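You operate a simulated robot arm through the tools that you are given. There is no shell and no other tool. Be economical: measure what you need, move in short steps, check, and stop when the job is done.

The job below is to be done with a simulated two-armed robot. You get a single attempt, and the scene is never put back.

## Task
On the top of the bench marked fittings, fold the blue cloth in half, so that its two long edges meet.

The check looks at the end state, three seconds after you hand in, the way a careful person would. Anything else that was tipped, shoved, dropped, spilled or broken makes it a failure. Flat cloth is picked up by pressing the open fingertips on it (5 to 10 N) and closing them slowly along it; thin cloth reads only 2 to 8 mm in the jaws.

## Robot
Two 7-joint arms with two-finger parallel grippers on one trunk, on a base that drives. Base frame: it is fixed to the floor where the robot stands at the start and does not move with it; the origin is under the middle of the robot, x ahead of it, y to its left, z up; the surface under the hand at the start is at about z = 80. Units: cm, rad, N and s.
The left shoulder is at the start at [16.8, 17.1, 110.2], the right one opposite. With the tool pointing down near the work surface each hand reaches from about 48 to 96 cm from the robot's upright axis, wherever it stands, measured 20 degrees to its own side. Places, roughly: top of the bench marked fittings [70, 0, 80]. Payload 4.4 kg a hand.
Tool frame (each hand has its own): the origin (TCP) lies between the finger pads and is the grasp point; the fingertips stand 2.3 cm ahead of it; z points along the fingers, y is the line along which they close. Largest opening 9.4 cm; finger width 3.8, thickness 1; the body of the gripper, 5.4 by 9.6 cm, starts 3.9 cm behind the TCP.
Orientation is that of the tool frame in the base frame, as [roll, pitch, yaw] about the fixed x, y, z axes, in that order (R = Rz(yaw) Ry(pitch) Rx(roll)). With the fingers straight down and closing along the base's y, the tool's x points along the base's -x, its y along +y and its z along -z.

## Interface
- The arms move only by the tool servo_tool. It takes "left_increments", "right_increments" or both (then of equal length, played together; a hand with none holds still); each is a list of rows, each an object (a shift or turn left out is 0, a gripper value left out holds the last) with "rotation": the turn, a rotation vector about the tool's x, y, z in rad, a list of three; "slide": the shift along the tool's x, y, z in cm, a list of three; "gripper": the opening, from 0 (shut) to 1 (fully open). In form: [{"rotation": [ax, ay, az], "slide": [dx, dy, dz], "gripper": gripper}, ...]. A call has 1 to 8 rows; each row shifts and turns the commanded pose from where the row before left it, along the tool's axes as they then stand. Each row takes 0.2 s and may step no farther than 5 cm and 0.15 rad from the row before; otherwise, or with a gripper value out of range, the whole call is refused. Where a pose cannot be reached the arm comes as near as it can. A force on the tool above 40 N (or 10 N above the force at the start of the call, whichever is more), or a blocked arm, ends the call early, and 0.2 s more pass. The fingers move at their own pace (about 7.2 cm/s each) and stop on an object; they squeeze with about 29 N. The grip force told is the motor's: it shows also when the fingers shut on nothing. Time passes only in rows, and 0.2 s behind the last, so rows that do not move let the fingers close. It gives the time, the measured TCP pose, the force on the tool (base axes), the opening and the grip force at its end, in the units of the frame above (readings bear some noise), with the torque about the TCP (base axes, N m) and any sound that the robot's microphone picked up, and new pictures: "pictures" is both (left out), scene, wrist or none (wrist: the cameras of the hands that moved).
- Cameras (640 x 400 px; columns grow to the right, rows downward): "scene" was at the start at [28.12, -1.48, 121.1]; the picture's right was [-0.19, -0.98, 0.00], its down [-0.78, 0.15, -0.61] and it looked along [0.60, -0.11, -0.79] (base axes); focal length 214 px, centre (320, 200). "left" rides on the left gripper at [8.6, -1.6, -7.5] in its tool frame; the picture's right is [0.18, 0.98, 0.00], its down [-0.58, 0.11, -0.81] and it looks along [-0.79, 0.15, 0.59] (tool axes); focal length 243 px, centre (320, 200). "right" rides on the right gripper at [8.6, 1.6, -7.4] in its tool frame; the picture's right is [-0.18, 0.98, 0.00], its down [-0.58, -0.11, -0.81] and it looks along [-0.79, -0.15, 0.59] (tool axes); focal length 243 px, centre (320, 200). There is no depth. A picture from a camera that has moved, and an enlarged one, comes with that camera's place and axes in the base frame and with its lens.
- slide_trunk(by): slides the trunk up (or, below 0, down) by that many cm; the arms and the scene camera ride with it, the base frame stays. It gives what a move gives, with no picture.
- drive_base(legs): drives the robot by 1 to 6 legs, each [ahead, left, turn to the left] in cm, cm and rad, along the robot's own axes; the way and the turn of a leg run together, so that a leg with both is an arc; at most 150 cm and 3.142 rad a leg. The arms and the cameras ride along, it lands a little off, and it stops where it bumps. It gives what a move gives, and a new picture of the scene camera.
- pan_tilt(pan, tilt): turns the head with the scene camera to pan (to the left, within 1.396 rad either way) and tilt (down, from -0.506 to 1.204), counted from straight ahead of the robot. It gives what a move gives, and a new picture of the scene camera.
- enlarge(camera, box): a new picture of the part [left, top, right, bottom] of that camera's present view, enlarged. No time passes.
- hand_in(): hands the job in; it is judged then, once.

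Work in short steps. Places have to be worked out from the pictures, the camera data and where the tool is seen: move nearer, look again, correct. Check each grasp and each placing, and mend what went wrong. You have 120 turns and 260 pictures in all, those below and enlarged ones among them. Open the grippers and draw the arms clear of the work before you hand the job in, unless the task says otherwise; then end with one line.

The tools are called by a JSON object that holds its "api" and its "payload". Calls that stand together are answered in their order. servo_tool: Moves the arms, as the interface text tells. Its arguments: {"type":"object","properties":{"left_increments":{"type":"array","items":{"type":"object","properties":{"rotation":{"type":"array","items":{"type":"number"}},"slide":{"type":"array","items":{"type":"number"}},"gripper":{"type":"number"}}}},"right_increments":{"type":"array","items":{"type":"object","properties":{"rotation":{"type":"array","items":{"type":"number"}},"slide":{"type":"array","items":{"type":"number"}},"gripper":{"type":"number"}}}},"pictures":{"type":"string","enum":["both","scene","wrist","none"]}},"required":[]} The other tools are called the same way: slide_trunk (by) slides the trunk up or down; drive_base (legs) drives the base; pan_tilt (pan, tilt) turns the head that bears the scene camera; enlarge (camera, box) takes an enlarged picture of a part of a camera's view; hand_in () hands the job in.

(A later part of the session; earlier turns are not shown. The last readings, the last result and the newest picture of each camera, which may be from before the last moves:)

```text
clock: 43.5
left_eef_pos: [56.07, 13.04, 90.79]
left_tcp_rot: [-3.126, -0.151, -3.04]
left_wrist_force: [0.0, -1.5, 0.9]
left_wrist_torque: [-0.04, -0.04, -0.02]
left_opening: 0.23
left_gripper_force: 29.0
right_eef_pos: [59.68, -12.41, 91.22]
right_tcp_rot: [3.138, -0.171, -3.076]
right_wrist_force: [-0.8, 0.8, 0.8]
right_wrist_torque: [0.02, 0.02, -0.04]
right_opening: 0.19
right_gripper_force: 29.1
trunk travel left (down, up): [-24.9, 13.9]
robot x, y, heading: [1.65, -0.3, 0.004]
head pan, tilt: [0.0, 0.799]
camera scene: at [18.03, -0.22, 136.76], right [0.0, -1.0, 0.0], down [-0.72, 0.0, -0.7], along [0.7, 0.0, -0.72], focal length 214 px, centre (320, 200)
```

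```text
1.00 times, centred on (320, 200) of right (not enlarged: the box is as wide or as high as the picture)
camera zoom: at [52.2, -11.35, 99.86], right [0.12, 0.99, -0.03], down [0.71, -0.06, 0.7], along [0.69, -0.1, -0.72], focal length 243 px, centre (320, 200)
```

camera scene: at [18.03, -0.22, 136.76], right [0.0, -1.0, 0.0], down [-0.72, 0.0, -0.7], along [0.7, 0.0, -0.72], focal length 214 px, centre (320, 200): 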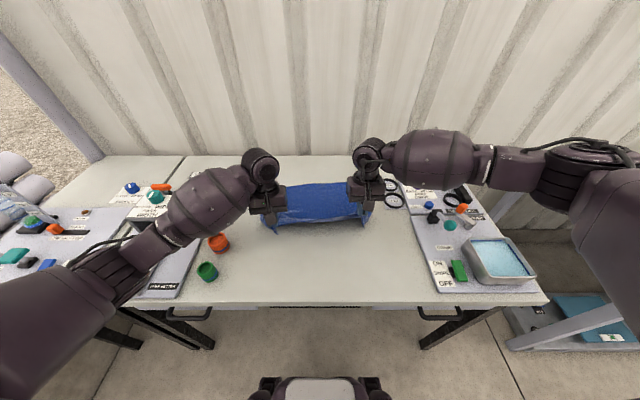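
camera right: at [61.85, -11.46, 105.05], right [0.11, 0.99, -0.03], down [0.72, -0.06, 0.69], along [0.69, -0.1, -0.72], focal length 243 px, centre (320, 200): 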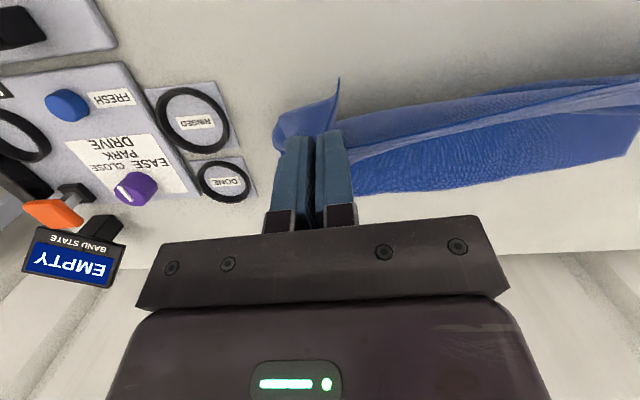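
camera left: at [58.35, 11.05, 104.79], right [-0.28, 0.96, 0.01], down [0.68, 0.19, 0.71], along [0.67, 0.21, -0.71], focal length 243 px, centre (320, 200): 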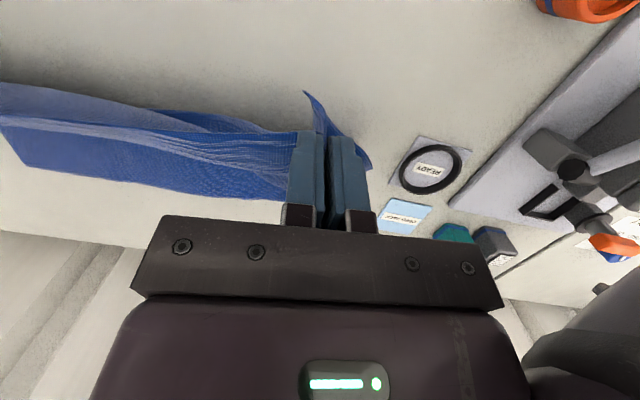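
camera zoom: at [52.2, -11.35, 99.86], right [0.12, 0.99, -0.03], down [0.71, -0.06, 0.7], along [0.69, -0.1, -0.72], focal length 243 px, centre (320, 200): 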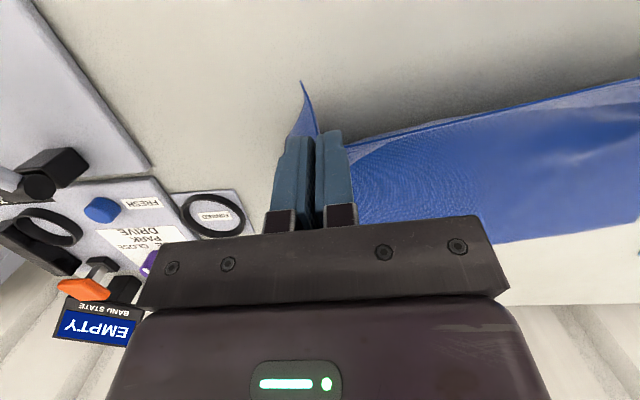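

The far edge is about x = 82.5 − 0.1·y, so the ideal fold is at 66 (left) to 69 (right). I follow a tighter arc: arms up first, then the base forward 6 cm.

{"api": "servo_tool", "payload": {"left_increments": [{"slide": [-2.05, 0.1, -2.13]}, {"slide": [-2.05, 0.1, -2.13]}, {}], "right_increments": [{"slide": [-1.5, 0.22, -1.88]}, {"slide": [-1.5, 0.22, -1.88]}, {}], "pictures": "none"}}

{"api": "drive_base", "payload": {"legs": [[7, 0, 0]]}}

{"api": "enlarge", "payload": {"camera": "scene", "box": [220, 140, 420, 265]}}

```text
clock: 44.3
left_eef_pos: [60.51, 13.58, 94.59]
left_tcp_rot: [-3.126, -0.155, -3.042]
left_wrist_force: [0.1, 0.0, 0.2]
left_wrist_torque: [0.0, 0.01, -0.01]
left_opening: 0.23
left_gripper_force: 29.1
right_eef_pos: [63.42, -11.74, 94.33]
right_tcp_rot: [3.137, -0.171, -3.075]
right_wrist_force: [0.1, 1.5, 0.5]
right_wrist_torque: [0.0, 0.01, -0.04]
right_opening: 0.21
right_gripper_force: 29.4
trunk travel left (down, up): [-24.9, 13.9]
robot x, y, heading: [0.93, 0.2, -0.003]
head pan, tilt: [0.0, 0.799]
```

```text
clock: 45.3
left_eef_pos: [67.42, 13.58, 94.4]
left_tcp_rot: [-3.126, -0.153, -3.042]
left_wrist_force: [0.3, -0.8, -0.5]
left_wrist_torque: [-0.02, 0.0, 0.01]
left_opening: 0.25
left_gripper_force: 28.6
right_eef_pos: [70.16, -11.84, 94.33]
right_tcp_rot: [3.137, -0.172, -3.076]
right_wrist_force: [0.3, -0.7, 0.0]
right_wrist_torque: [0.01, 0.03, -0.05]
right_opening: 0.23
right_gripper_force: 29.0
trunk travel left (down, up): [-24.9, 13.9]
robot x, y, heading: [7.99, -0.26, -0.007]
head pan, tilt: [0.0, 0.799]
camera scene: at [25.1, -0.26, 136.72], right [0.0, -1.0, 0.0], down [-0.72, 0.0, -0.7], along [0.7, 0.0, -0.72], focal length 214 px, centre (320, 200)
```

scene: 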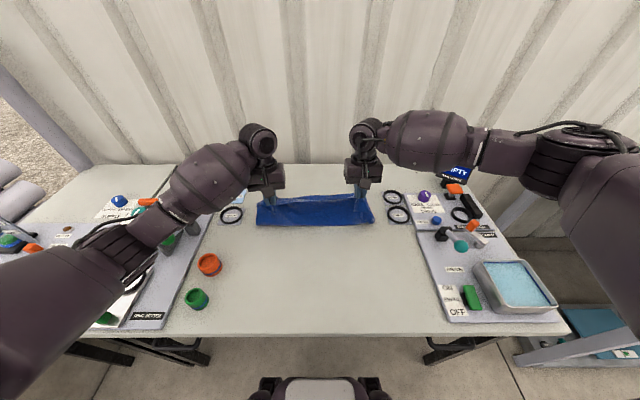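

```text
3.20 times, centred on (320, 202) of scene
camera zoom: at [25.1, -0.26, 136.72], right [0.0, -1.0, 0.0], down [-0.72, 0.0, -0.7], along [0.7, 0.0, -0.72], focal length 686 px, centre (320, 192)
```

zoom: 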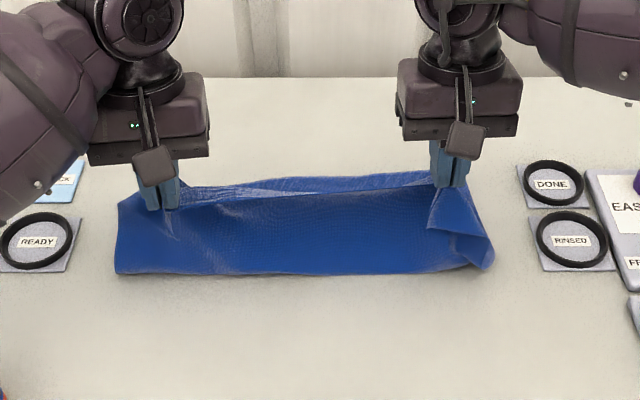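

Much better: the fold now lies at about x=68-69 on both sides. I continue the arc to about 30° above the table.

{"api": "servo_tool", "payload": {"left_increments": [{"slide": [-2.65, -0.26, 0.15]}, {"slide": [-2.65, -0.26, 0.15]}, {"slide": [-2.19, -0.19, 1.73]}, {"slide": [-2.19, -0.19, 1.73]}, {}], "right_increments": [{"slide": [-2.5, -0.16, 0.08]}, {"slide": [-2.5, -0.16, 0.08]}, {"slide": [-2.19, -0.12, 1.73]}, {"slide": [-2.19, -0.12, 1.73]}, {}]}}

{"api": "enlarge", "payload": {"camera": "scene", "box": [220, 140, 420, 265]}}

```text
clock: 46.5
left_eef_pos: [76.46, 13.46, 89.49]
left_tcp_rot: [-3.122, -0.154, -3.044]
left_wrist_force: [0.2, -1.3, 0.3]
left_wrist_torque: [0.0, -0.01, -0.01]
left_opening: 0.22
left_gripper_force: 29.2
right_eef_pos: [78.95, -11.93, 89.13]
right_tcp_rot: [3.138, -0.17, -3.076]
right_wrist_force: [-0.5, 0.7, 0.1]
right_wrist_torque: [-0.03, -0.02, 0.0]
right_opening: 0.19
right_gripper_force: 29.0
trunk travel left (down, up): [-24.9, 13.9]
robot x, y, heading: [7.87, -0.13, -0.005]
head pan, tilt: [0.0, 0.799]
camera scene: at [24.92, -0.27, 136.76], right [0.0, -1.0, 0.0], down [-0.72, 0.0, -0.7], along [0.7, 0.0, -0.72], focal length 214 px, centre (320, 200)
camera right: at [71.55, -10.86, 97.95], right [0.12, 0.99, -0.03], down [0.72, -0.07, 0.7], along [0.69, -0.1, -0.72], focal length 243 px, centre (320, 200)
camera left: at [69.2, 11.25, 98.26], right [-0.28, 0.96, 0.01], down [0.68, 0.19, 0.71], along [0.68, 0.21, -0.71], focal length 243 px, centre (320, 200)
```

scene: 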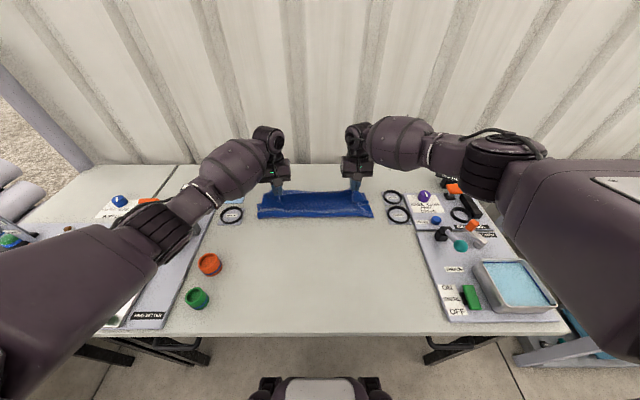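
right: 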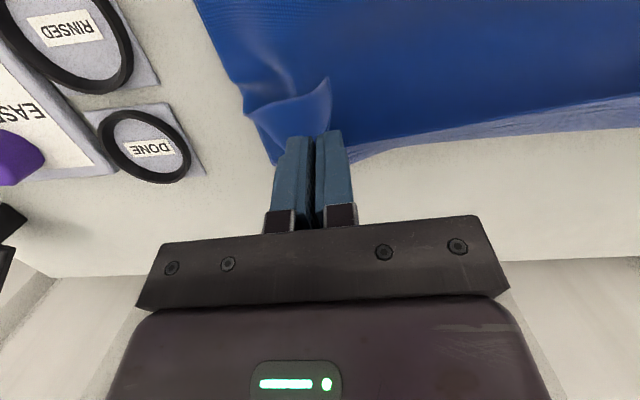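
left: 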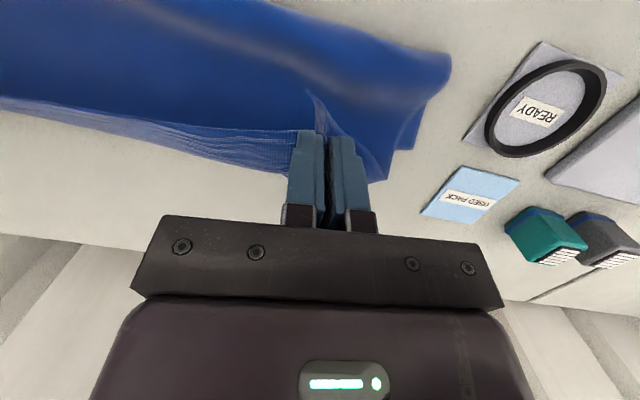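

```text
3.20 times, centred on (320, 202) of scene
camera zoom: at [24.92, -0.27, 136.76], right [0.0, -1.0, 0.0], down [-0.72, 0.0, -0.7], along [0.7, 0.0, -0.72], focal length 686 px, centre (320, 192)
```

zoom: 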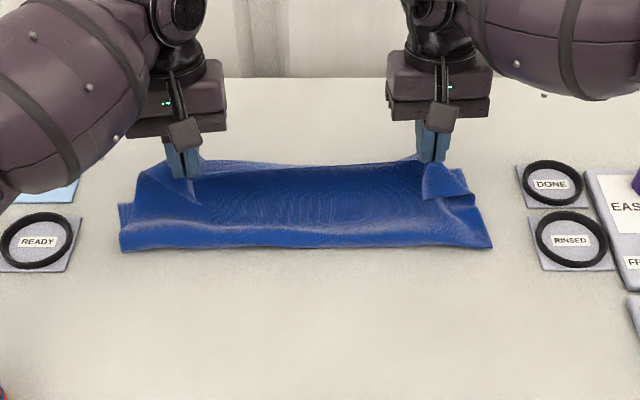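

The bottom layer's far corners now show at about (78.4, 22.6) and (84, -16.6). I lower the held edge onto that line, shifting about 1.5 cm to +y to centre it.

{"api": "servo_tool", "payload": {"left_increments": [{"slide": [-0.38, 0.37, 1.48]}, {"slide": [-0.38, 0.37, 1.48]}, {"slide": [-0.38, 0.37, 1.48]}, {"slide": [-0.38, 0.37, 1.2]}, {}], "right_increments": [{"slide": [-0.73, 0.34, 1.35]}, {"slide": [-0.73, 0.34, 1.35]}, {"slide": [-0.73, 0.34, 1.35]}, {"slide": [-0.73, 0.34, 1.2]}, {}]}}

{"api": "enlarge", "payload": {"camera": "scene", "box": [220, 140, 420, 265]}}

```text
clock: 47.7
left_eef_pos: [76.89, 15.07, 83.76]
left_tcp_rot: [-3.124, -0.151, -3.046]
left_wrist_force: [-0.2, -2.8, -0.1]
left_wrist_torque: [-0.05, 0.01, 0.0]
left_opening: 0.26
left_gripper_force: 28.4
right_eef_pos: [80.74, -10.2, 83.57]
right_tcp_rot: [3.136, -0.168, -3.074]
right_wrist_force: [-1.1, 1.3, 6.5]
right_wrist_torque: [0.06, -0.06, 0.0]
right_opening: 0.24
right_gripper_force: 29.3
trunk travel left (down, up): [-24.9, 13.9]
robot x, y, heading: [8.16, -0.09, -0.005]
head pan, tilt: [0.0, 0.799]
camera scene: at [24.92, -0.26, 136.77], right [0.0, -1.0, 0.0], down [-0.72, 0.0, -0.7], along [0.7, 0.0, -0.72], focal length 214 px, centre (320, 200)
camera right: at [73.27, -9.07, 92.41], right [0.12, 0.99, -0.03], down [0.71, -0.07, 0.7], along [0.69, -0.1, -0.72], focal length 243 px, centre (320, 200)
camera left: at [69.63, 12.83, 92.49], right [-0.28, 0.96, 0.01], down [0.68, 0.19, 0.71], along [0.68, 0.21, -0.71], focal length 243 px, centre (320, 200)
```

scene: 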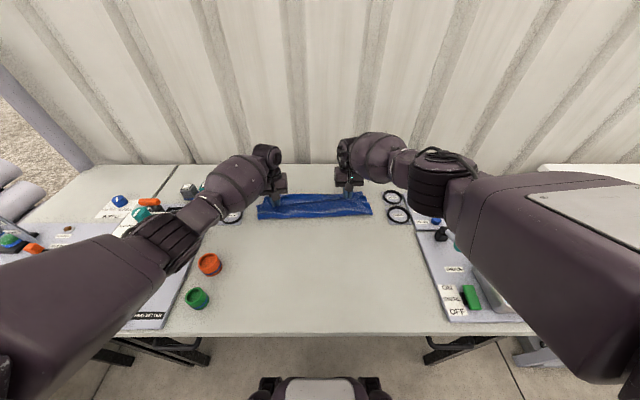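
right: 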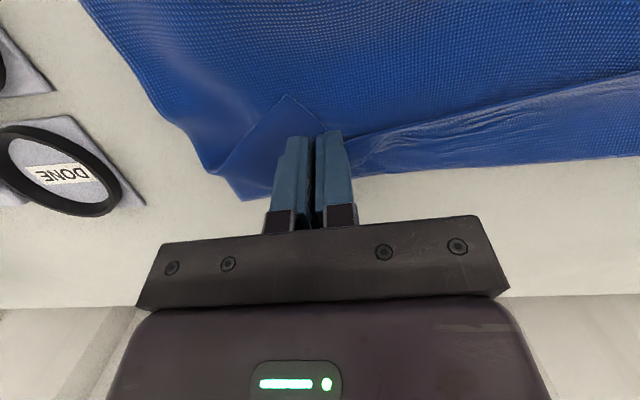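
left: 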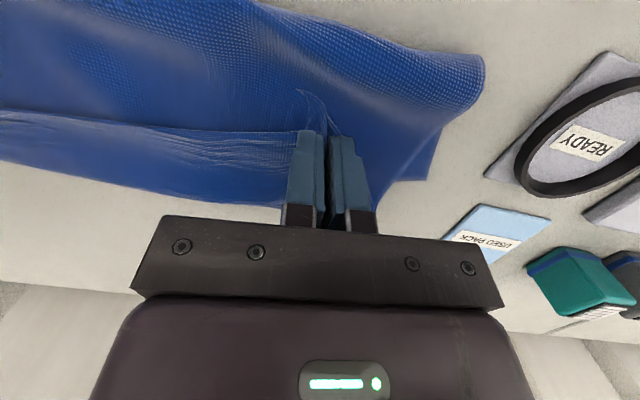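

```text
3.20 times, centred on (320, 202) of scene
camera zoom: at [24.92, -0.26, 136.77], right [0.0, -1.0, 0.0], down [-0.72, 0.0, -0.7], along [0.7, 0.0, -0.72], focal length 686 px, centre (320, 192)
```

zoom: 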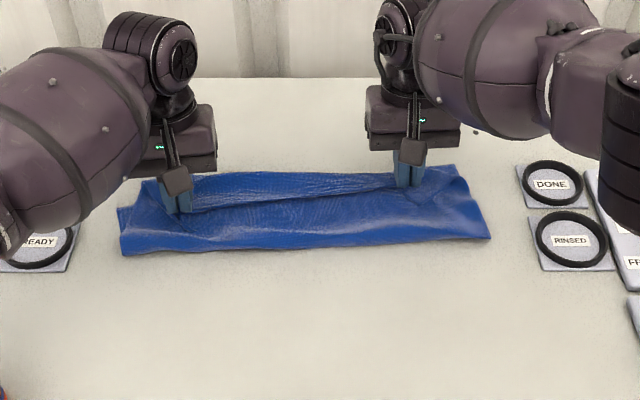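

The edge is down. I open both hands, lift out along the fingers, and look at how the cloth settles.

{"api": "servo_tool", "payload": {"left_increments": [{"gripper": 0.15}, {"gripper": 0.3}, {}, {"slide": [0, 0, -1.5]}, {"slide": [0, 0, -3]}, {"slide": [0, 0, -4]}, {"slide": [0, 0, -4]}, {}], "right_increments": [{"gripper": 0.15}, {"gripper": 0.3}, {}, {"slide": [0, 0, -1.5]}, {"slide": [0, 0, -3]}, {"slide": [0, 0, -4]}, {"slide": [0, 0, -4]}, {}]}}

{"api": "enlarge", "payload": {"camera": "scene", "box": [220, 140, 420, 265]}}

```text
clock: 49.5
left_eef_pos: [78.67, 15.36, 95.74]
left_tcp_rot: [-3.126, -0.152, -3.042]
left_wrist_force: [1.3, 0.8, -1.6]
left_wrist_torque: [-0.02, 0.0, -0.01]
left_opening: 2.84
left_gripper_force: 0.1
right_eef_pos: [83.02, -9.98, 95.81]
right_tcp_rot: [3.135, -0.173, -3.076]
right_wrist_force: [-0.1, -0.8, -0.1]
right_wrist_torque: [0.0, 0.02, -0.02]
right_opening: 2.84
right_gripper_force: 0.2
trunk travel left (down, up): [-24.9, 13.9]
robot x, y, heading: [8.22, -0.17, -0.003]
head pan, tilt: [0.0, 0.799]
camera scene: at [25.07, -0.26, 136.71], right [0.0, -1.0, 0.0], down [-0.72, 0.0, -0.7], along [0.7, 0.0, -0.72], focal length 214 px, centre (320, 200)
camera right: at [75.58, -8.8, 104.67], right [0.12, 0.99, -0.03], down [0.72, -0.07, 0.69], along [0.69, -0.1, -0.72], focal length 243 px, centre (320, 200)
camera left: at [71.4, 13.15, 104.44], right [-0.28, 0.96, 0.01], down [0.68, 0.19, 0.71], along [0.67, 0.21, -0.71], focal length 243 px, centre (320, 200)
```

scene: 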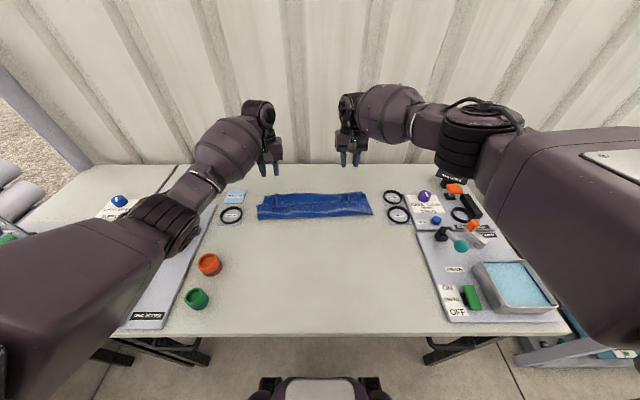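
right: 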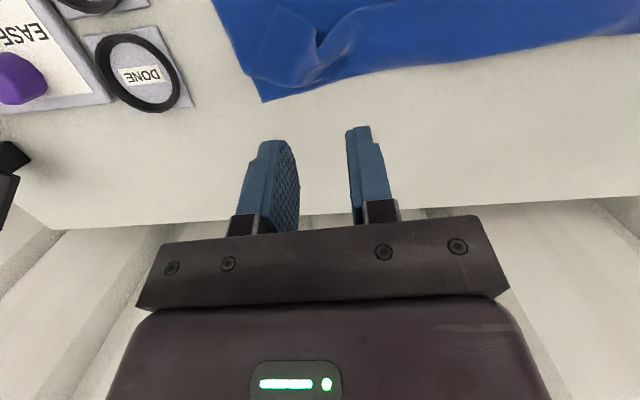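
left: 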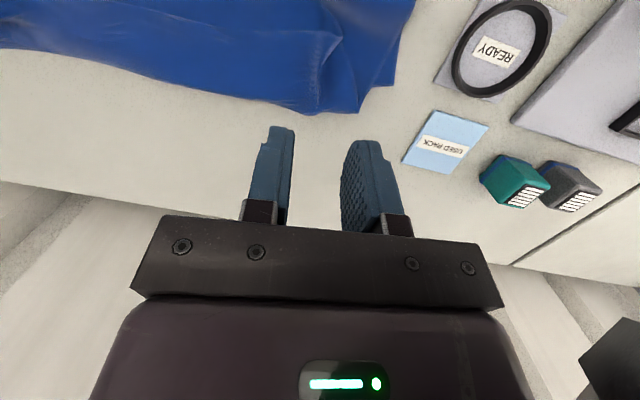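

```text
3.20 times, centred on (320, 202) of scene
camera zoom: at [25.07, -0.26, 136.71], right [0.0, -1.0, 0.0], down [-0.72, 0.0, -0.7], along [0.7, 0.0, -0.72], focal length 686 px, centre (320, 192)
```

zoom: 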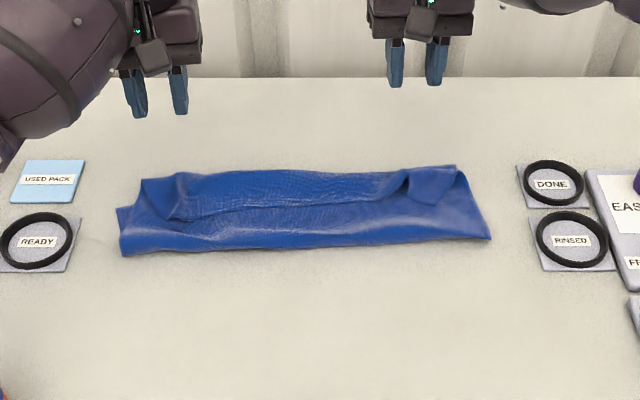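

The fold is in, but the held strip stayed turned back by about 6 cm: its edge is near x≈77, the crease at 83.5 and the fold near 71. I will pull the hands back in front of that strip edge, tilt the fingers forward as scoops and open them wide to flip it outward.

{"api": "servo_tool", "payload": {"left_increments": [{"slide": [4.2, 0.42, 0], "gripper": 1.0}, {"slide": [4.2, 0.42, 0]}, {"slide": [4.2, 0.42, 0]}, {"slide": [1, 0, 0]}, {"rotation": [0, -0.15, 0]}, {"rotation": [0, -0.15, 0]}, {"rotation": [0, -0.15, 0]}, {}], "right_increments": [{"slide": [4.0, -0.24, 0], "gripper": 1.0}, {"slide": [4.0, -0.24, 0]}, {"slide": [4.0, -0.24, 0]}, {"slide": [4.0, -0.24, 0]}, {"rotation": [0, -0.15, 0]}, {"rotation": [0, -0.15, 0]}, {"rotation": [0, -0.15, 0]}, {}]}}

{"api": "enlarge", "payload": {"camera": "scene", "box": [240, 180, 390, 230]}}

```text
clock: 51.3
left_eef_pos: [65.42, 15.18, 97.84]
left_tcp_rot: [-3.123, 0.299, -3.036]
left_wrist_force: [0.3, 0.2, -0.1]
left_wrist_torque: [0.0, -0.01, 0.01]
left_opening: 9.36
left_gripper_force: 0.1
right_eef_pos: [67.1, -12.2, 98.59]
right_tcp_rot: [3.136, 0.282, -3.079]
right_wrist_force: [-0.1, -0.4, -0.3]
right_wrist_torque: [0.01, -0.03, -0.01]
right_opening: 9.41
right_gripper_force: 0.0
trunk travel left (down, up): [-24.9, 13.9]
robot x, y, heading: [8.51, -0.07, 0.001]
head pan, tilt: [0.0, 0.799]
camera scene: at [25.01, -0.26, 136.73], right [0.0, -1.0, 0.0], down [-0.72, 0.0, -0.7], along [0.7, 0.0, -0.72], focal length 214 px, centre (320, 200)
camera right: at [56.59, -11.33, 103.23], right [0.11, 0.99, 0.06], down [0.34, -0.09, 0.94], along [0.93, -0.09, -0.35], focal length 243 px, centre (320, 200)
camera left: at [55.08, 12.73, 102.47], right [-0.27, 0.96, -0.07], down [0.31, 0.16, 0.94], along [0.91, 0.24, -0.34], focal length 243 px, centre (320, 200)
```

scene: 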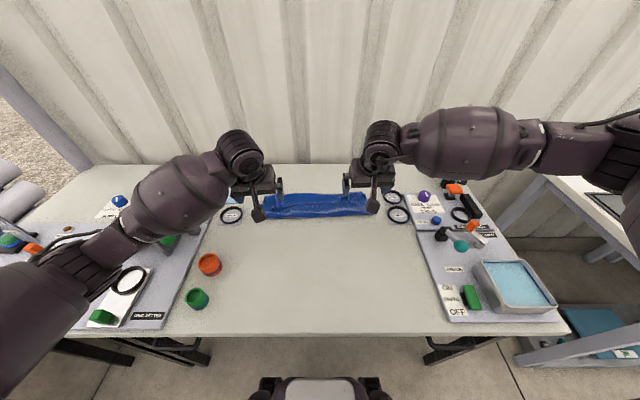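
right: 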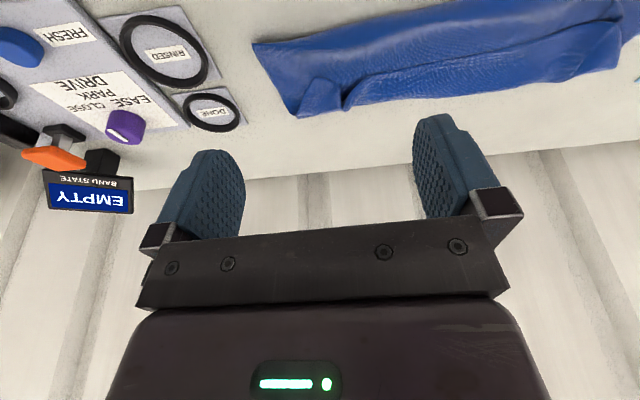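
left: 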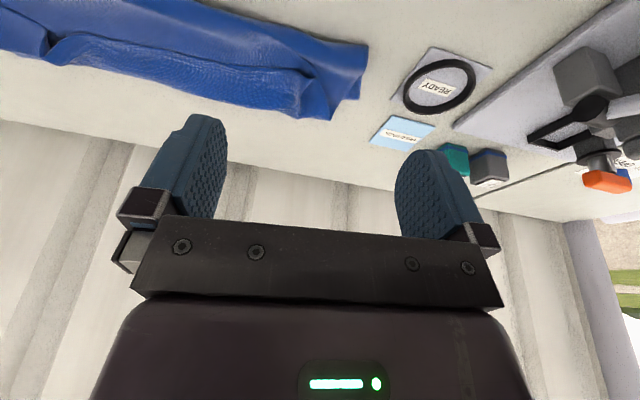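

```text
4.27 times, centred on (315, 205) of scene
camera zoom: at [25.01, -0.26, 136.73], right [0.0, -1.0, 0.0], down [-0.72, 0.0, -0.7], along [0.7, 0.0, -0.72], focal length 915 px, centre (341, 179)
```

zoom: 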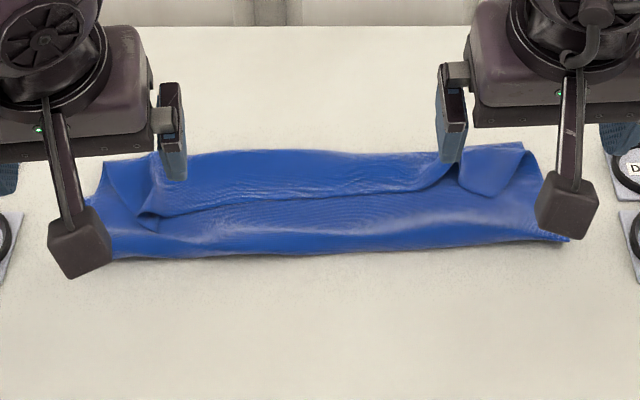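

{"api": "enlarge", "payload": {"camera": "left", "box": [0, 0, 400, 150]}}

{"api": "enlarge", "payload": {"camera": "right", "box": [240, 0, 640, 150]}}

```text
1.60 times, centred on (200, 75) of left
camera zoom: at [55.08, 12.73, 102.47], right [-0.27, 0.96, -0.07], down [0.31, 0.16, 0.94], along [0.91, 0.24, -0.34], focal length 388 px, centre (512, 400)
```

zoom: 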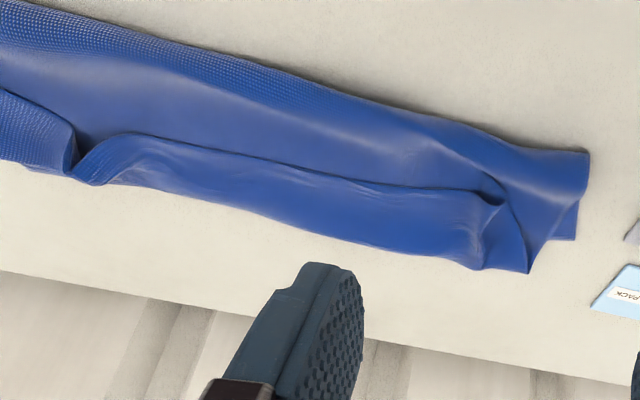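

```text
1.60 times, centred on (440, 75) of right
camera zoom: at [56.59, -11.33, 103.23], right [0.11, 0.99, 0.06], down [0.34, -0.09, 0.94], along [0.93, -0.09, -0.35], focal length 388 px, centre (128, 400)
```

zoom: 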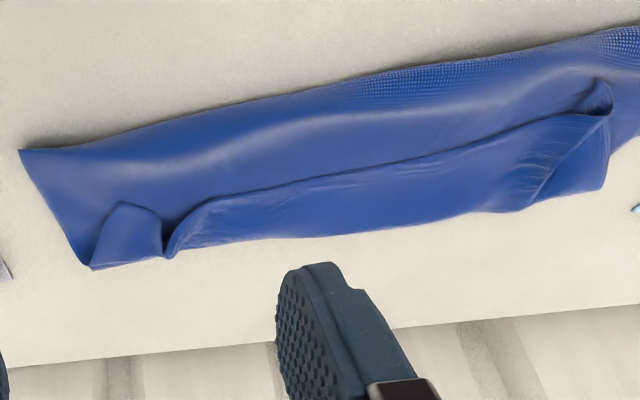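

Between the pinch points the strip folds back over the top, with a slight lip along its edge. I bring two open prongs per hand just in front of that lip (left hand y≈8, right y≈-9).

{"api": "servo_tool", "payload": {"left_increments": [{"rotation": [0, 0.14, 0]}, {"slide": [-1.04, -1.96, 2.92]}, {"slide": [-1.04, -1.96, 2.92]}, {"slide": [-1.04, -1.96, 2.92]}, {"slide": [-1.04, -1.96, 2.92]}, {}], "right_increments": [{"rotation": [0, 0.14, 0]}, {"slide": [-1.32, 0.69, 3.12]}, {"slide": [-1.32, 0.69, 3.12]}, {"slide": [-1.32, 0.69, 3.12]}, {"slide": [-1.32, 0.69, 3.12]}, {}]}}

{"api": "enlarge", "payload": {"camera": "scene", "box": [240, 160, 390, 250]}}

```text
clock: 52.7
left_eef_pos: [72.05, 7.98, 87.11]
left_tcp_rot: [-3.122, 0.157, -3.04]
left_wrist_force: [0.2, -0.1, 0.1]
left_wrist_torque: [0.03, -0.02, -0.02]
left_opening: 9.39
left_gripper_force: 0.1
right_eef_pos: [74.19, -8.84, 86.9]
right_tcp_rot: [3.139, 0.141, -3.077]
right_wrist_force: [-0.4, -0.5, -0.6]
right_wrist_torque: [-0.02, 0.04, 0.02]
right_opening: 9.4
right_gripper_force: 0.2
trunk travel left (down, up): [-24.9, 13.9]
robot x, y, heading: [7.66, -0.26, -0.007]
head pan, tilt: [0.0, 0.799]
camera scene: at [24.91, -0.26, 136.77], right [0.0, -1.0, 0.0], down [-0.72, 0.0, -0.7], along [0.7, 0.0, -0.72], focal length 214 px, centre (320, 200)
camera right: at [64.37, -7.88, 93.02], right [0.12, 0.99, 0.03], down [0.47, -0.08, 0.88], along [0.87, -0.09, -0.48], focal length 243 px, centre (320, 200)
camera left: at [62.62, 5.45, 93.18], right [-0.28, 0.96, -0.05], down [0.43, 0.17, 0.89], along [0.86, 0.23, -0.46], focal length 243 px, centre (320, 200)
```

scene: 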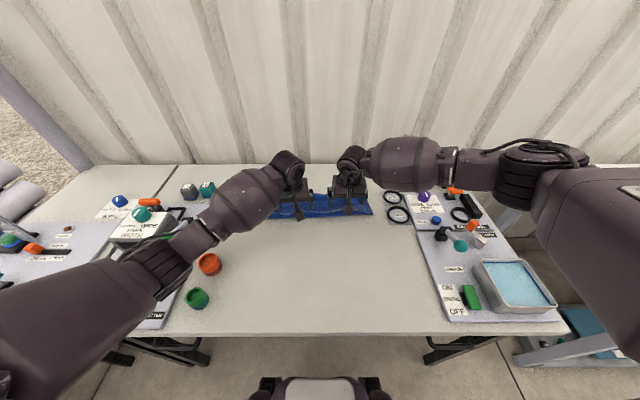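
right: 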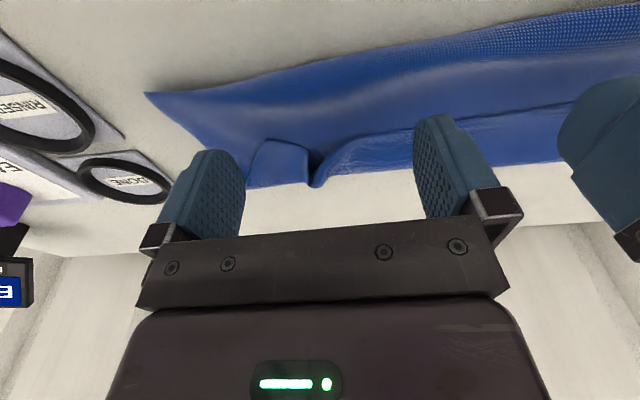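
left: 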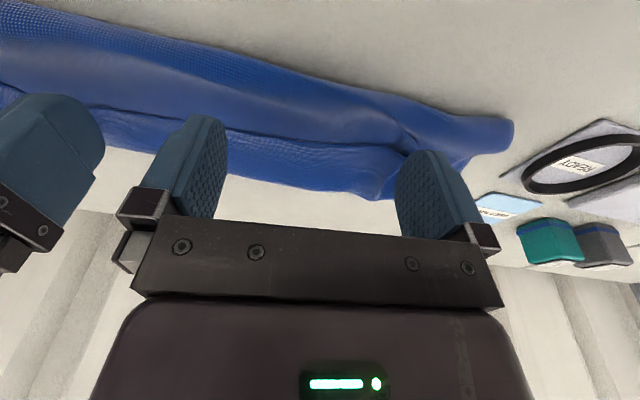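

```text
4.27 times, centred on (315, 205) of scene
camera zoom: at [24.91, -0.26, 136.77], right [0.0, -1.0, 0.0], down [-0.72, 0.0, -0.7], along [0.7, 0.0, -0.72], focal length 915 px, centre (341, 179)
```

zoom: 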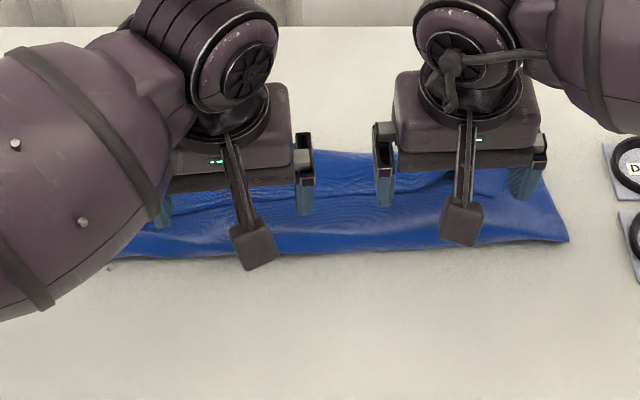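

I lower the prongs to just above the top layer and push forward under the strip's lip.

{"api": "servo_tool", "payload": {"left_increments": [{"slide": [0.3, 0, 1.9]}, {"slide": [0.25, 0, 1.75]}, {}, {"slide": [-1.5, -0.15, 0.2]}, {"slide": [-1.5, -0.15, 0.22]}, {"slide": [-1.5, -0.15, 0.22]}, {}], "right_increments": [{"slide": [0.3, 0, 1.8]}, {"slide": [0.25, 0, 1.65]}, {}, {"slide": [-1.5, -0.1, 0.2]}, {"slide": [-1.5, -0.1, 0.22]}, {"slide": [-1.5, -0.1, 0.22]}, {}]}}

```text
clock: 54.3
left_eef_pos: [76.83, 7.96, 83.48]
left_tcp_rot: [-3.125, 0.158, -3.037]
left_wrist_force: [-0.8, 0.1, 0.3]
left_wrist_torque: [-0.01, 0.0, 0.05]
left_opening: 9.4
left_gripper_force: 0.0
right_eef_pos: [78.51, -8.99, 83.53]
right_tcp_rot: [3.139, 0.14, -3.078]
right_wrist_force: [0.2, 0.2, 0.2]
right_wrist_torque: [0.06, -0.03, 0.01]
right_opening: 9.4
right_gripper_force: 0.1
trunk travel left (down, up): [-24.9, 13.9]
robot x, y, heading: [8.12, -0.19, -0.003]
head pan, tilt: [0.0, 0.799]
camera scene: at [24.96, -0.26, 136.75], right [0.0, -1.0, 0.0], down [-0.72, 0.0, -0.7], along [0.7, 0.0, -0.72], focal length 214 px, centre (320, 200)
camera right: at [68.75, -7.93, 89.64], right [0.12, 0.99, 0.03], down [0.47, -0.08, 0.88], along [0.87, -0.09, -0.48], focal length 243 px, centre (320, 200)
camera left: at [67.21, 5.51, 89.61], right [-0.28, 0.96, -0.04], down [0.43, 0.17, 0.89], along [0.86, 0.23, -0.46], focal length 243 px, centre (320, 200)
```

scene: 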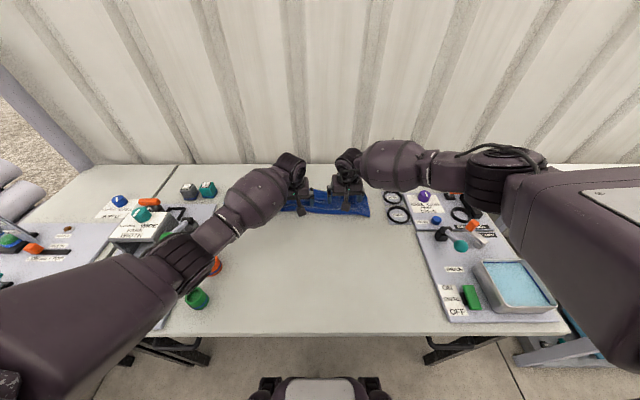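
right: 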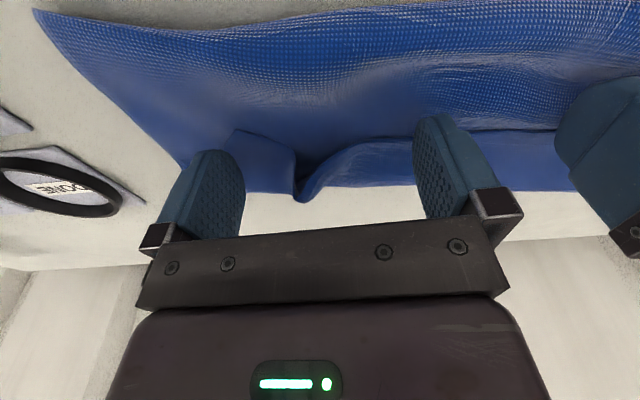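
left: 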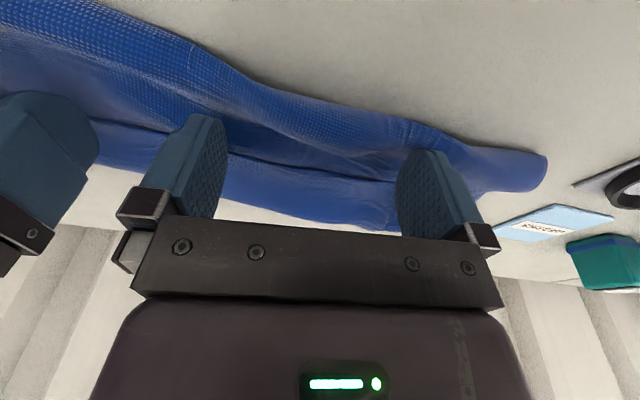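

I continue forward with a slight rise to carry the strip over.

{"api": "servo_tool", "payload": {"left_increments": [{"slide": [-1.5, -0.15, 0.2]}, {"slide": [-1.5, -0.15, 0.0]}, {"slide": [-1.5, -0.15, -0.2]}, {"slide": [-1.5, -0.15, -0.5]}, {"slide": [-1.5, -0.15, -0.8]}, {}], "right_increments": [{"slide": [-1.5, -0.1, 0.2]}, {"slide": [-1.5, -0.1, 0.0]}, {"slide": [-1.5, -0.1, -0.2]}, {"slide": [-1.5, -0.1, -0.5]}, {"slide": [-1.5, -0.1, -0.8]}, {}]}}

{"api": "enlarge", "payload": {"camera": "scene", "box": [240, 160, 390, 250]}}

```text
clock: 55.7
left_eef_pos: [83.89, 7.76, 85.96]
left_tcp_rot: [-3.124, 0.157, -3.038]
left_wrist_force: [-1.0, 0.6, 0.6]
left_wrist_torque: [-0.01, 0.0, -0.04]
left_opening: 9.43
left_gripper_force: 0.0
right_eef_pos: [85.96, -9.02, 85.78]
right_tcp_rot: [3.138, 0.141, -3.076]
right_wrist_force: [-0.8, -0.3, 0.2]
right_wrist_torque: [-0.05, 0.01, 0.01]
right_opening: 9.4
right_gripper_force: 0.0
trunk travel left (down, up): [-24.9, 13.9]
robot x, y, heading: [8.01, 0.02, -0.007]
head pan, tilt: [0.0, 0.799]
camera scene: at [24.99, -0.27, 136.74], right [0.0, -1.0, 0.0], down [-0.72, 0.0, -0.7], along [0.7, 0.0, -0.72], focal length 214 px, centre (320, 200)
camera right: at [76.16, -8.1, 91.9], right [0.12, 0.99, 0.03], down [0.47, -0.08, 0.88], along [0.87, -0.09, -0.48], focal length 243 px, centre (320, 200)
camera left: at [74.45, 5.37, 92.02], right [-0.28, 0.96, -0.04], down [0.43, 0.17, 0.89], along [0.86, 0.23, -0.46], focal length 243 px, centre (320, 200)
```

scene: 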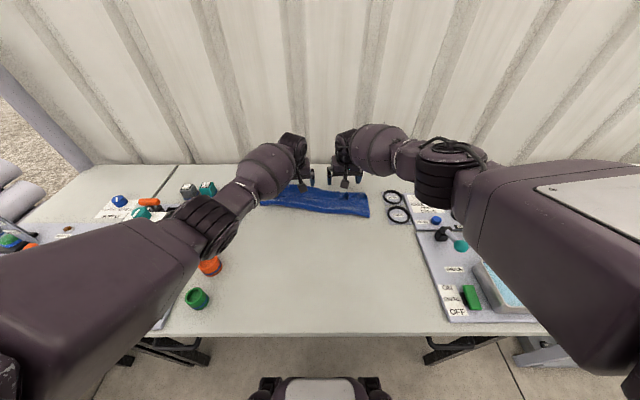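
right: 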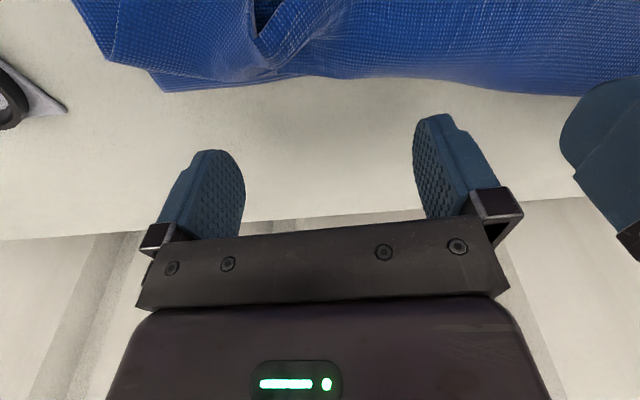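
left: 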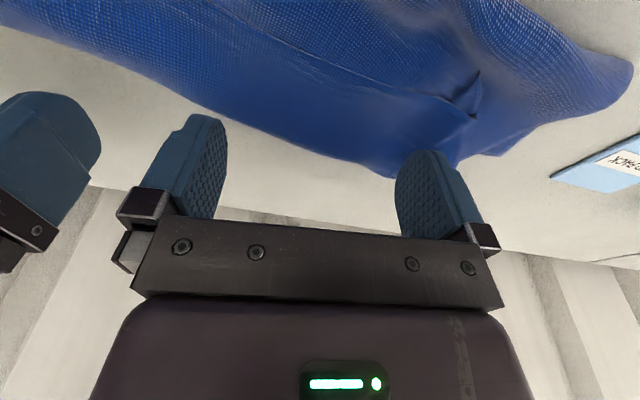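

```text
4.27 times, centred on (315, 205) of scene
camera zoom: at [24.99, -0.27, 136.74], right [0.0, -1.0, 0.0], down [-0.72, 0.0, -0.7], along [0.7, 0.0, -0.72], focal length 915 px, centre (341, 179)
```

zoom: 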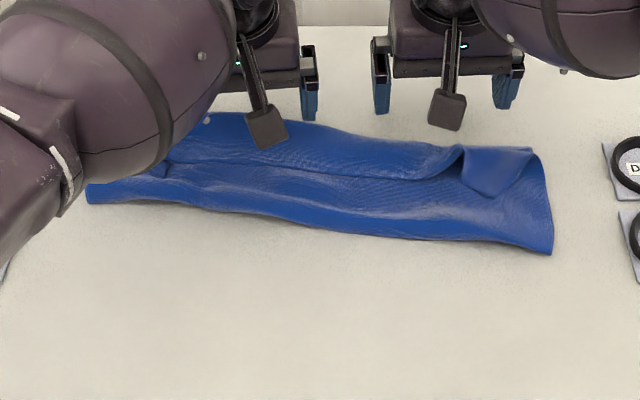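

The prongs slid the cloth forward rather than flipping the strip. I raise both hands and pull back to view the cloth.

{"api": "servo_tool", "payload": {"left_increments": [{"slide": [0, 0, -3]}, {"slide": [0, 0, -4]}, {"slide": [4, 0.8, -1]}, {"slide": [4.5, 1.5, 0]}, {"slide": [4.5, 1.5, 0]}, {"slide": [4.5, 1.5, 0]}, {}], "right_increments": [{"slide": [0, 0, -3]}, {"slide": [0, 0, -4]}, {"slide": [4, 0, -1]}, {"slide": [4.5, -1, 0]}, {"slide": [4.5, -1, 0]}, {"slide": [4.5, -1, 0]}, {}]}}

{"api": "enlarge", "payload": {"camera": "scene", "box": [230, 160, 390, 250]}}

{"api": "enlarge", "payload": {"camera": "left", "box": [0, 0, 400, 160]}}

{"api": "enlarge", "payload": {"camera": "right", "box": [200, 0, 640, 160]}}

```text
clock: 57.3
left_eef_pos: [65.14, 11.3, 90.75]
left_tcp_rot: [-3.128, 0.156, -3.038]
left_wrist_force: [0.4, -0.3, 0.3]
left_wrist_torque: [0.01, 0.05, 0.03]
left_opening: 9.39
left_gripper_force: 0.0
right_eef_pos: [67.4, -13.66, 90.76]
right_tcp_rot: [3.138, 0.141, -3.076]
right_wrist_force: [0.8, -0.6, 0.6]
right_wrist_torque: [0.01, 0.0, 0.02]
right_opening: 9.39
right_gripper_force: 0.0
trunk travel left (down, up): [-24.9, 13.9]
robot x, y, heading: [8.03, -0.04, -0.001]
head pan, tilt: [0.0, 0.799]
camera scene: at [25.06, -0.26, 136.73], right [0.0, -1.0, 0.0], down [-0.72, 0.0, -0.7], along [0.7, 0.0, -0.72], focal length 214 px, centre (320, 200)
camera right: at [57.67, -12.66, 96.78], right [0.12, 0.99, 0.03], down [0.47, -0.08, 0.88], along [0.87, -0.09, -0.48], focal length 243 px, centre (320, 200)
camera left: at [55.67, 8.76, 96.81], right [-0.28, 0.96, -0.04], down [0.43, 0.17, 0.89], along [0.86, 0.23, -0.46], focal length 243 px, centre (320, 200)
```

scene: 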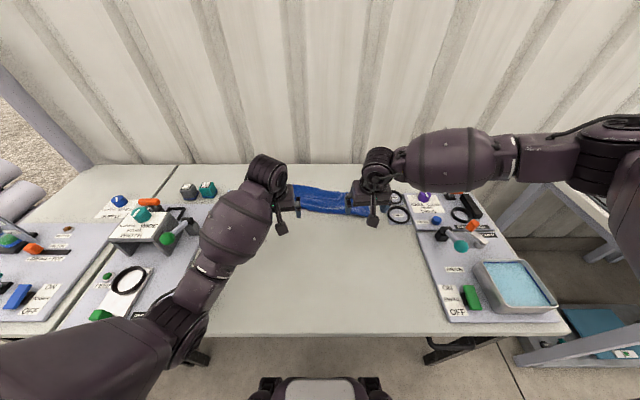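
right: 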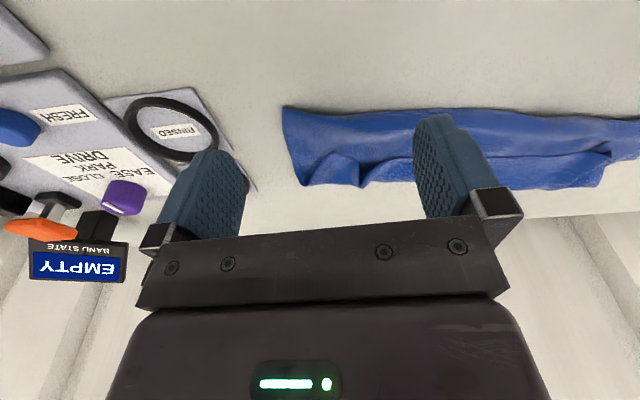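
left: 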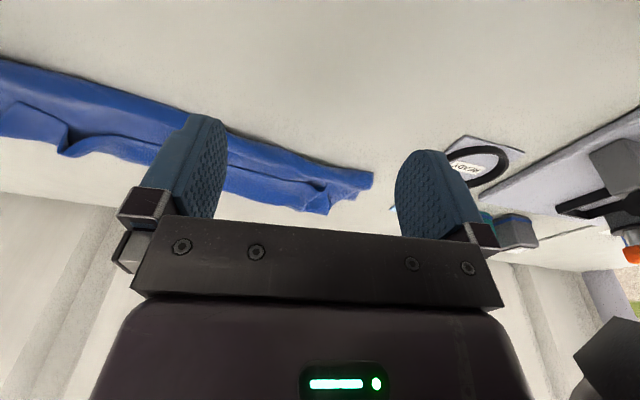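

```text
4.00 times, centred on (310, 205) of scene
camera zoom: at [25.06, -0.26, 136.73], right [0.0, -1.0, 0.0], down [-0.72, 0.0, -0.7], along [0.7, 0.0, -0.72], focal length 858 px, centre (360, 180)
```

zoom: 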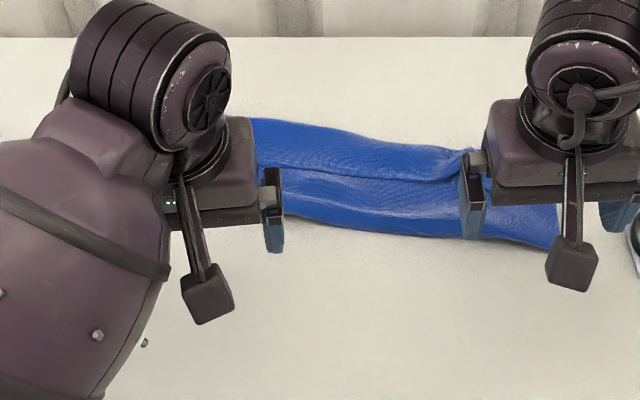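

```text
1.60 times, centred on (200, 80) of left
camera zoom: at [55.67, 8.76, 96.81], right [-0.28, 0.96, -0.04], down [0.43, 0.17, 0.89], along [0.86, 0.23, -0.46], focal length 388 px, centre (512, 392)
```

zoom: 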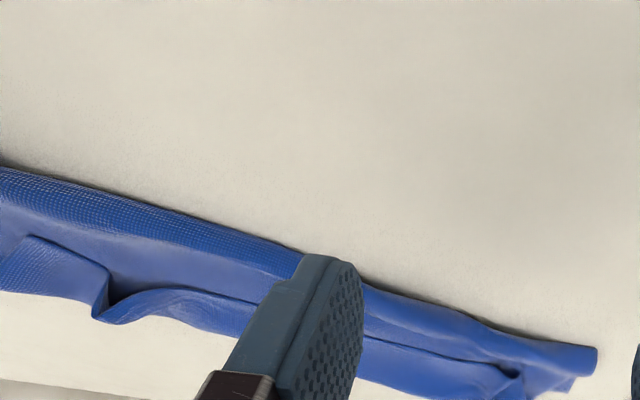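

```text
1.45 times, centred on (420, 80) of right
camera zoom: at [57.67, -12.66, 96.78], right [0.12, 0.99, 0.03], down [0.47, -0.08, 0.88], along [0.87, -0.09, -0.48], focal length 353 px, centre (174, 374)
```

zoom: 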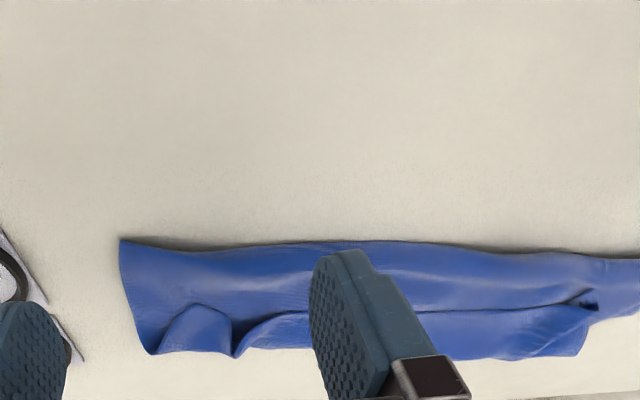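

The two pinch ridges still stand up, at about (81, -10.5) and (81.5, 15). I will grip those from above and pull the layer back towards the robot to unfold and redo it. First I hover over them with the hands vertical.

{"api": "servo_tool", "payload": {"left_increments": [{"rotation": [0, 0.15, 0], "gripper": 0.45}, {"slide": [-3.92, 0.52, 0.75]}, {"slide": [-3.92, 0.52, 0.75]}, {"slide": [-3.92, 0.52, 0.75]}, {"slide": [-3.92, 0.52, 0.75]}, {}], "right_increments": [{"rotation": [0, 0.14, 0], "gripper": 0.45}, {"slide": [-3.2, 0.6, 0.7]}, {"slide": [-3.2, 0.6, 0.7]}, {"slide": [-3.2, 0.6, 0.7]}, {"slide": [-3.2, 0.6, 0.7]}, {}]}}

{"api": "enlarge", "payload": {"camera": "scene", "box": [230, 160, 390, 250]}}

```text
clock: 58.7
left_eef_pos: [80.31, 14.84, 88.46]
left_tcp_rot: [-3.124, 0.009, -3.042]
left_wrist_force: [-0.9, 0.0, -0.6]
left_wrist_torque: [0.0, -0.03, -0.06]
left_opening: 4.25
left_gripper_force: 0.0
right_eef_pos: [79.98, -10.12, 88.36]
right_tcp_rot: [3.139, 0.0, -3.077]
right_wrist_force: [0.7, -0.3, -0.2]
right_wrist_torque: [-0.01, 0.02, 0.0]
right_opening: 4.24
right_gripper_force: 0.1
trunk travel left (down, up): [-24.9, 13.9]
robot x, y, heading: [7.6, -0.36, -0.004]
head pan, tilt: [0.0, 0.799]
camera scene: at [24.91, -0.3, 136.76], right [0.0, -1.0, 0.0], down [-0.72, 0.0, -0.7], along [0.7, 0.0, -0.72], focal length 214 px, centre (320, 200)
camera right: at [71.18, -9.06, 95.75], right [0.12, 0.99, 0.0], down [0.59, -0.07, 0.81], along [0.8, -0.09, -0.59], focal length 243 px, centre (320, 200)
camera left: at [71.86, 12.58, 95.82], right [-0.28, 0.96, -0.02], down [0.56, 0.18, 0.81], along [0.78, 0.22, -0.59], focal length 243 px, centre (320, 200)
```

scene: 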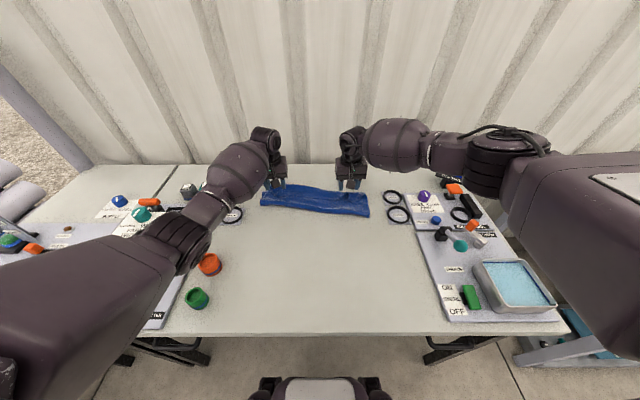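
right: 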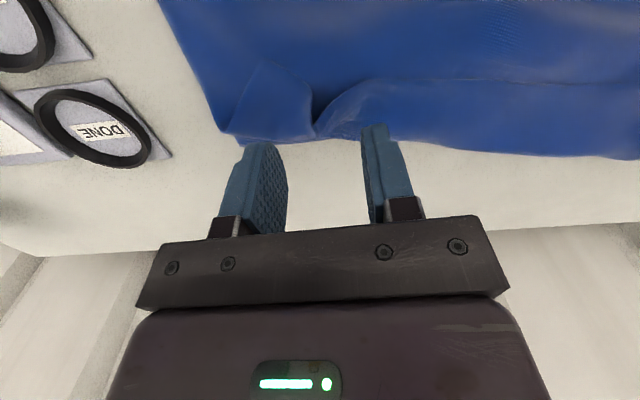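
left: 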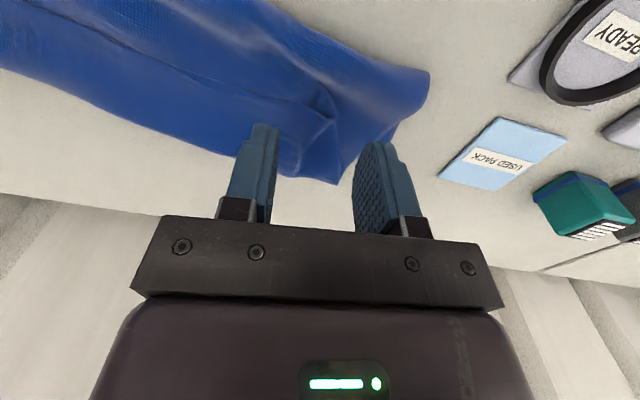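

```text
4.00 times, centred on (310, 205) of scene
camera zoom: at [24.91, -0.3, 136.76], right [0.0, -1.0, 0.0], down [-0.72, 0.0, -0.7], along [0.7, 0.0, -0.72], focal length 858 px, centre (360, 180)
```

zoom: 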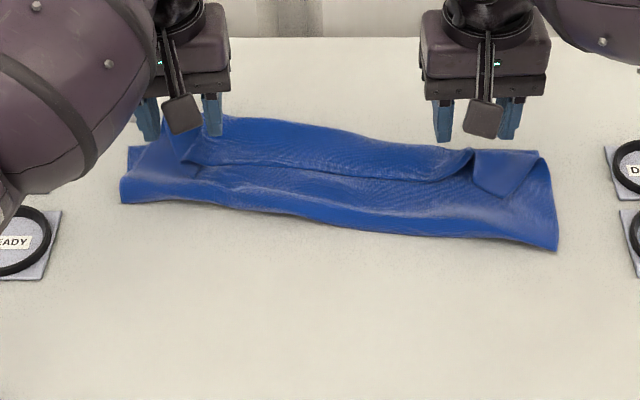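

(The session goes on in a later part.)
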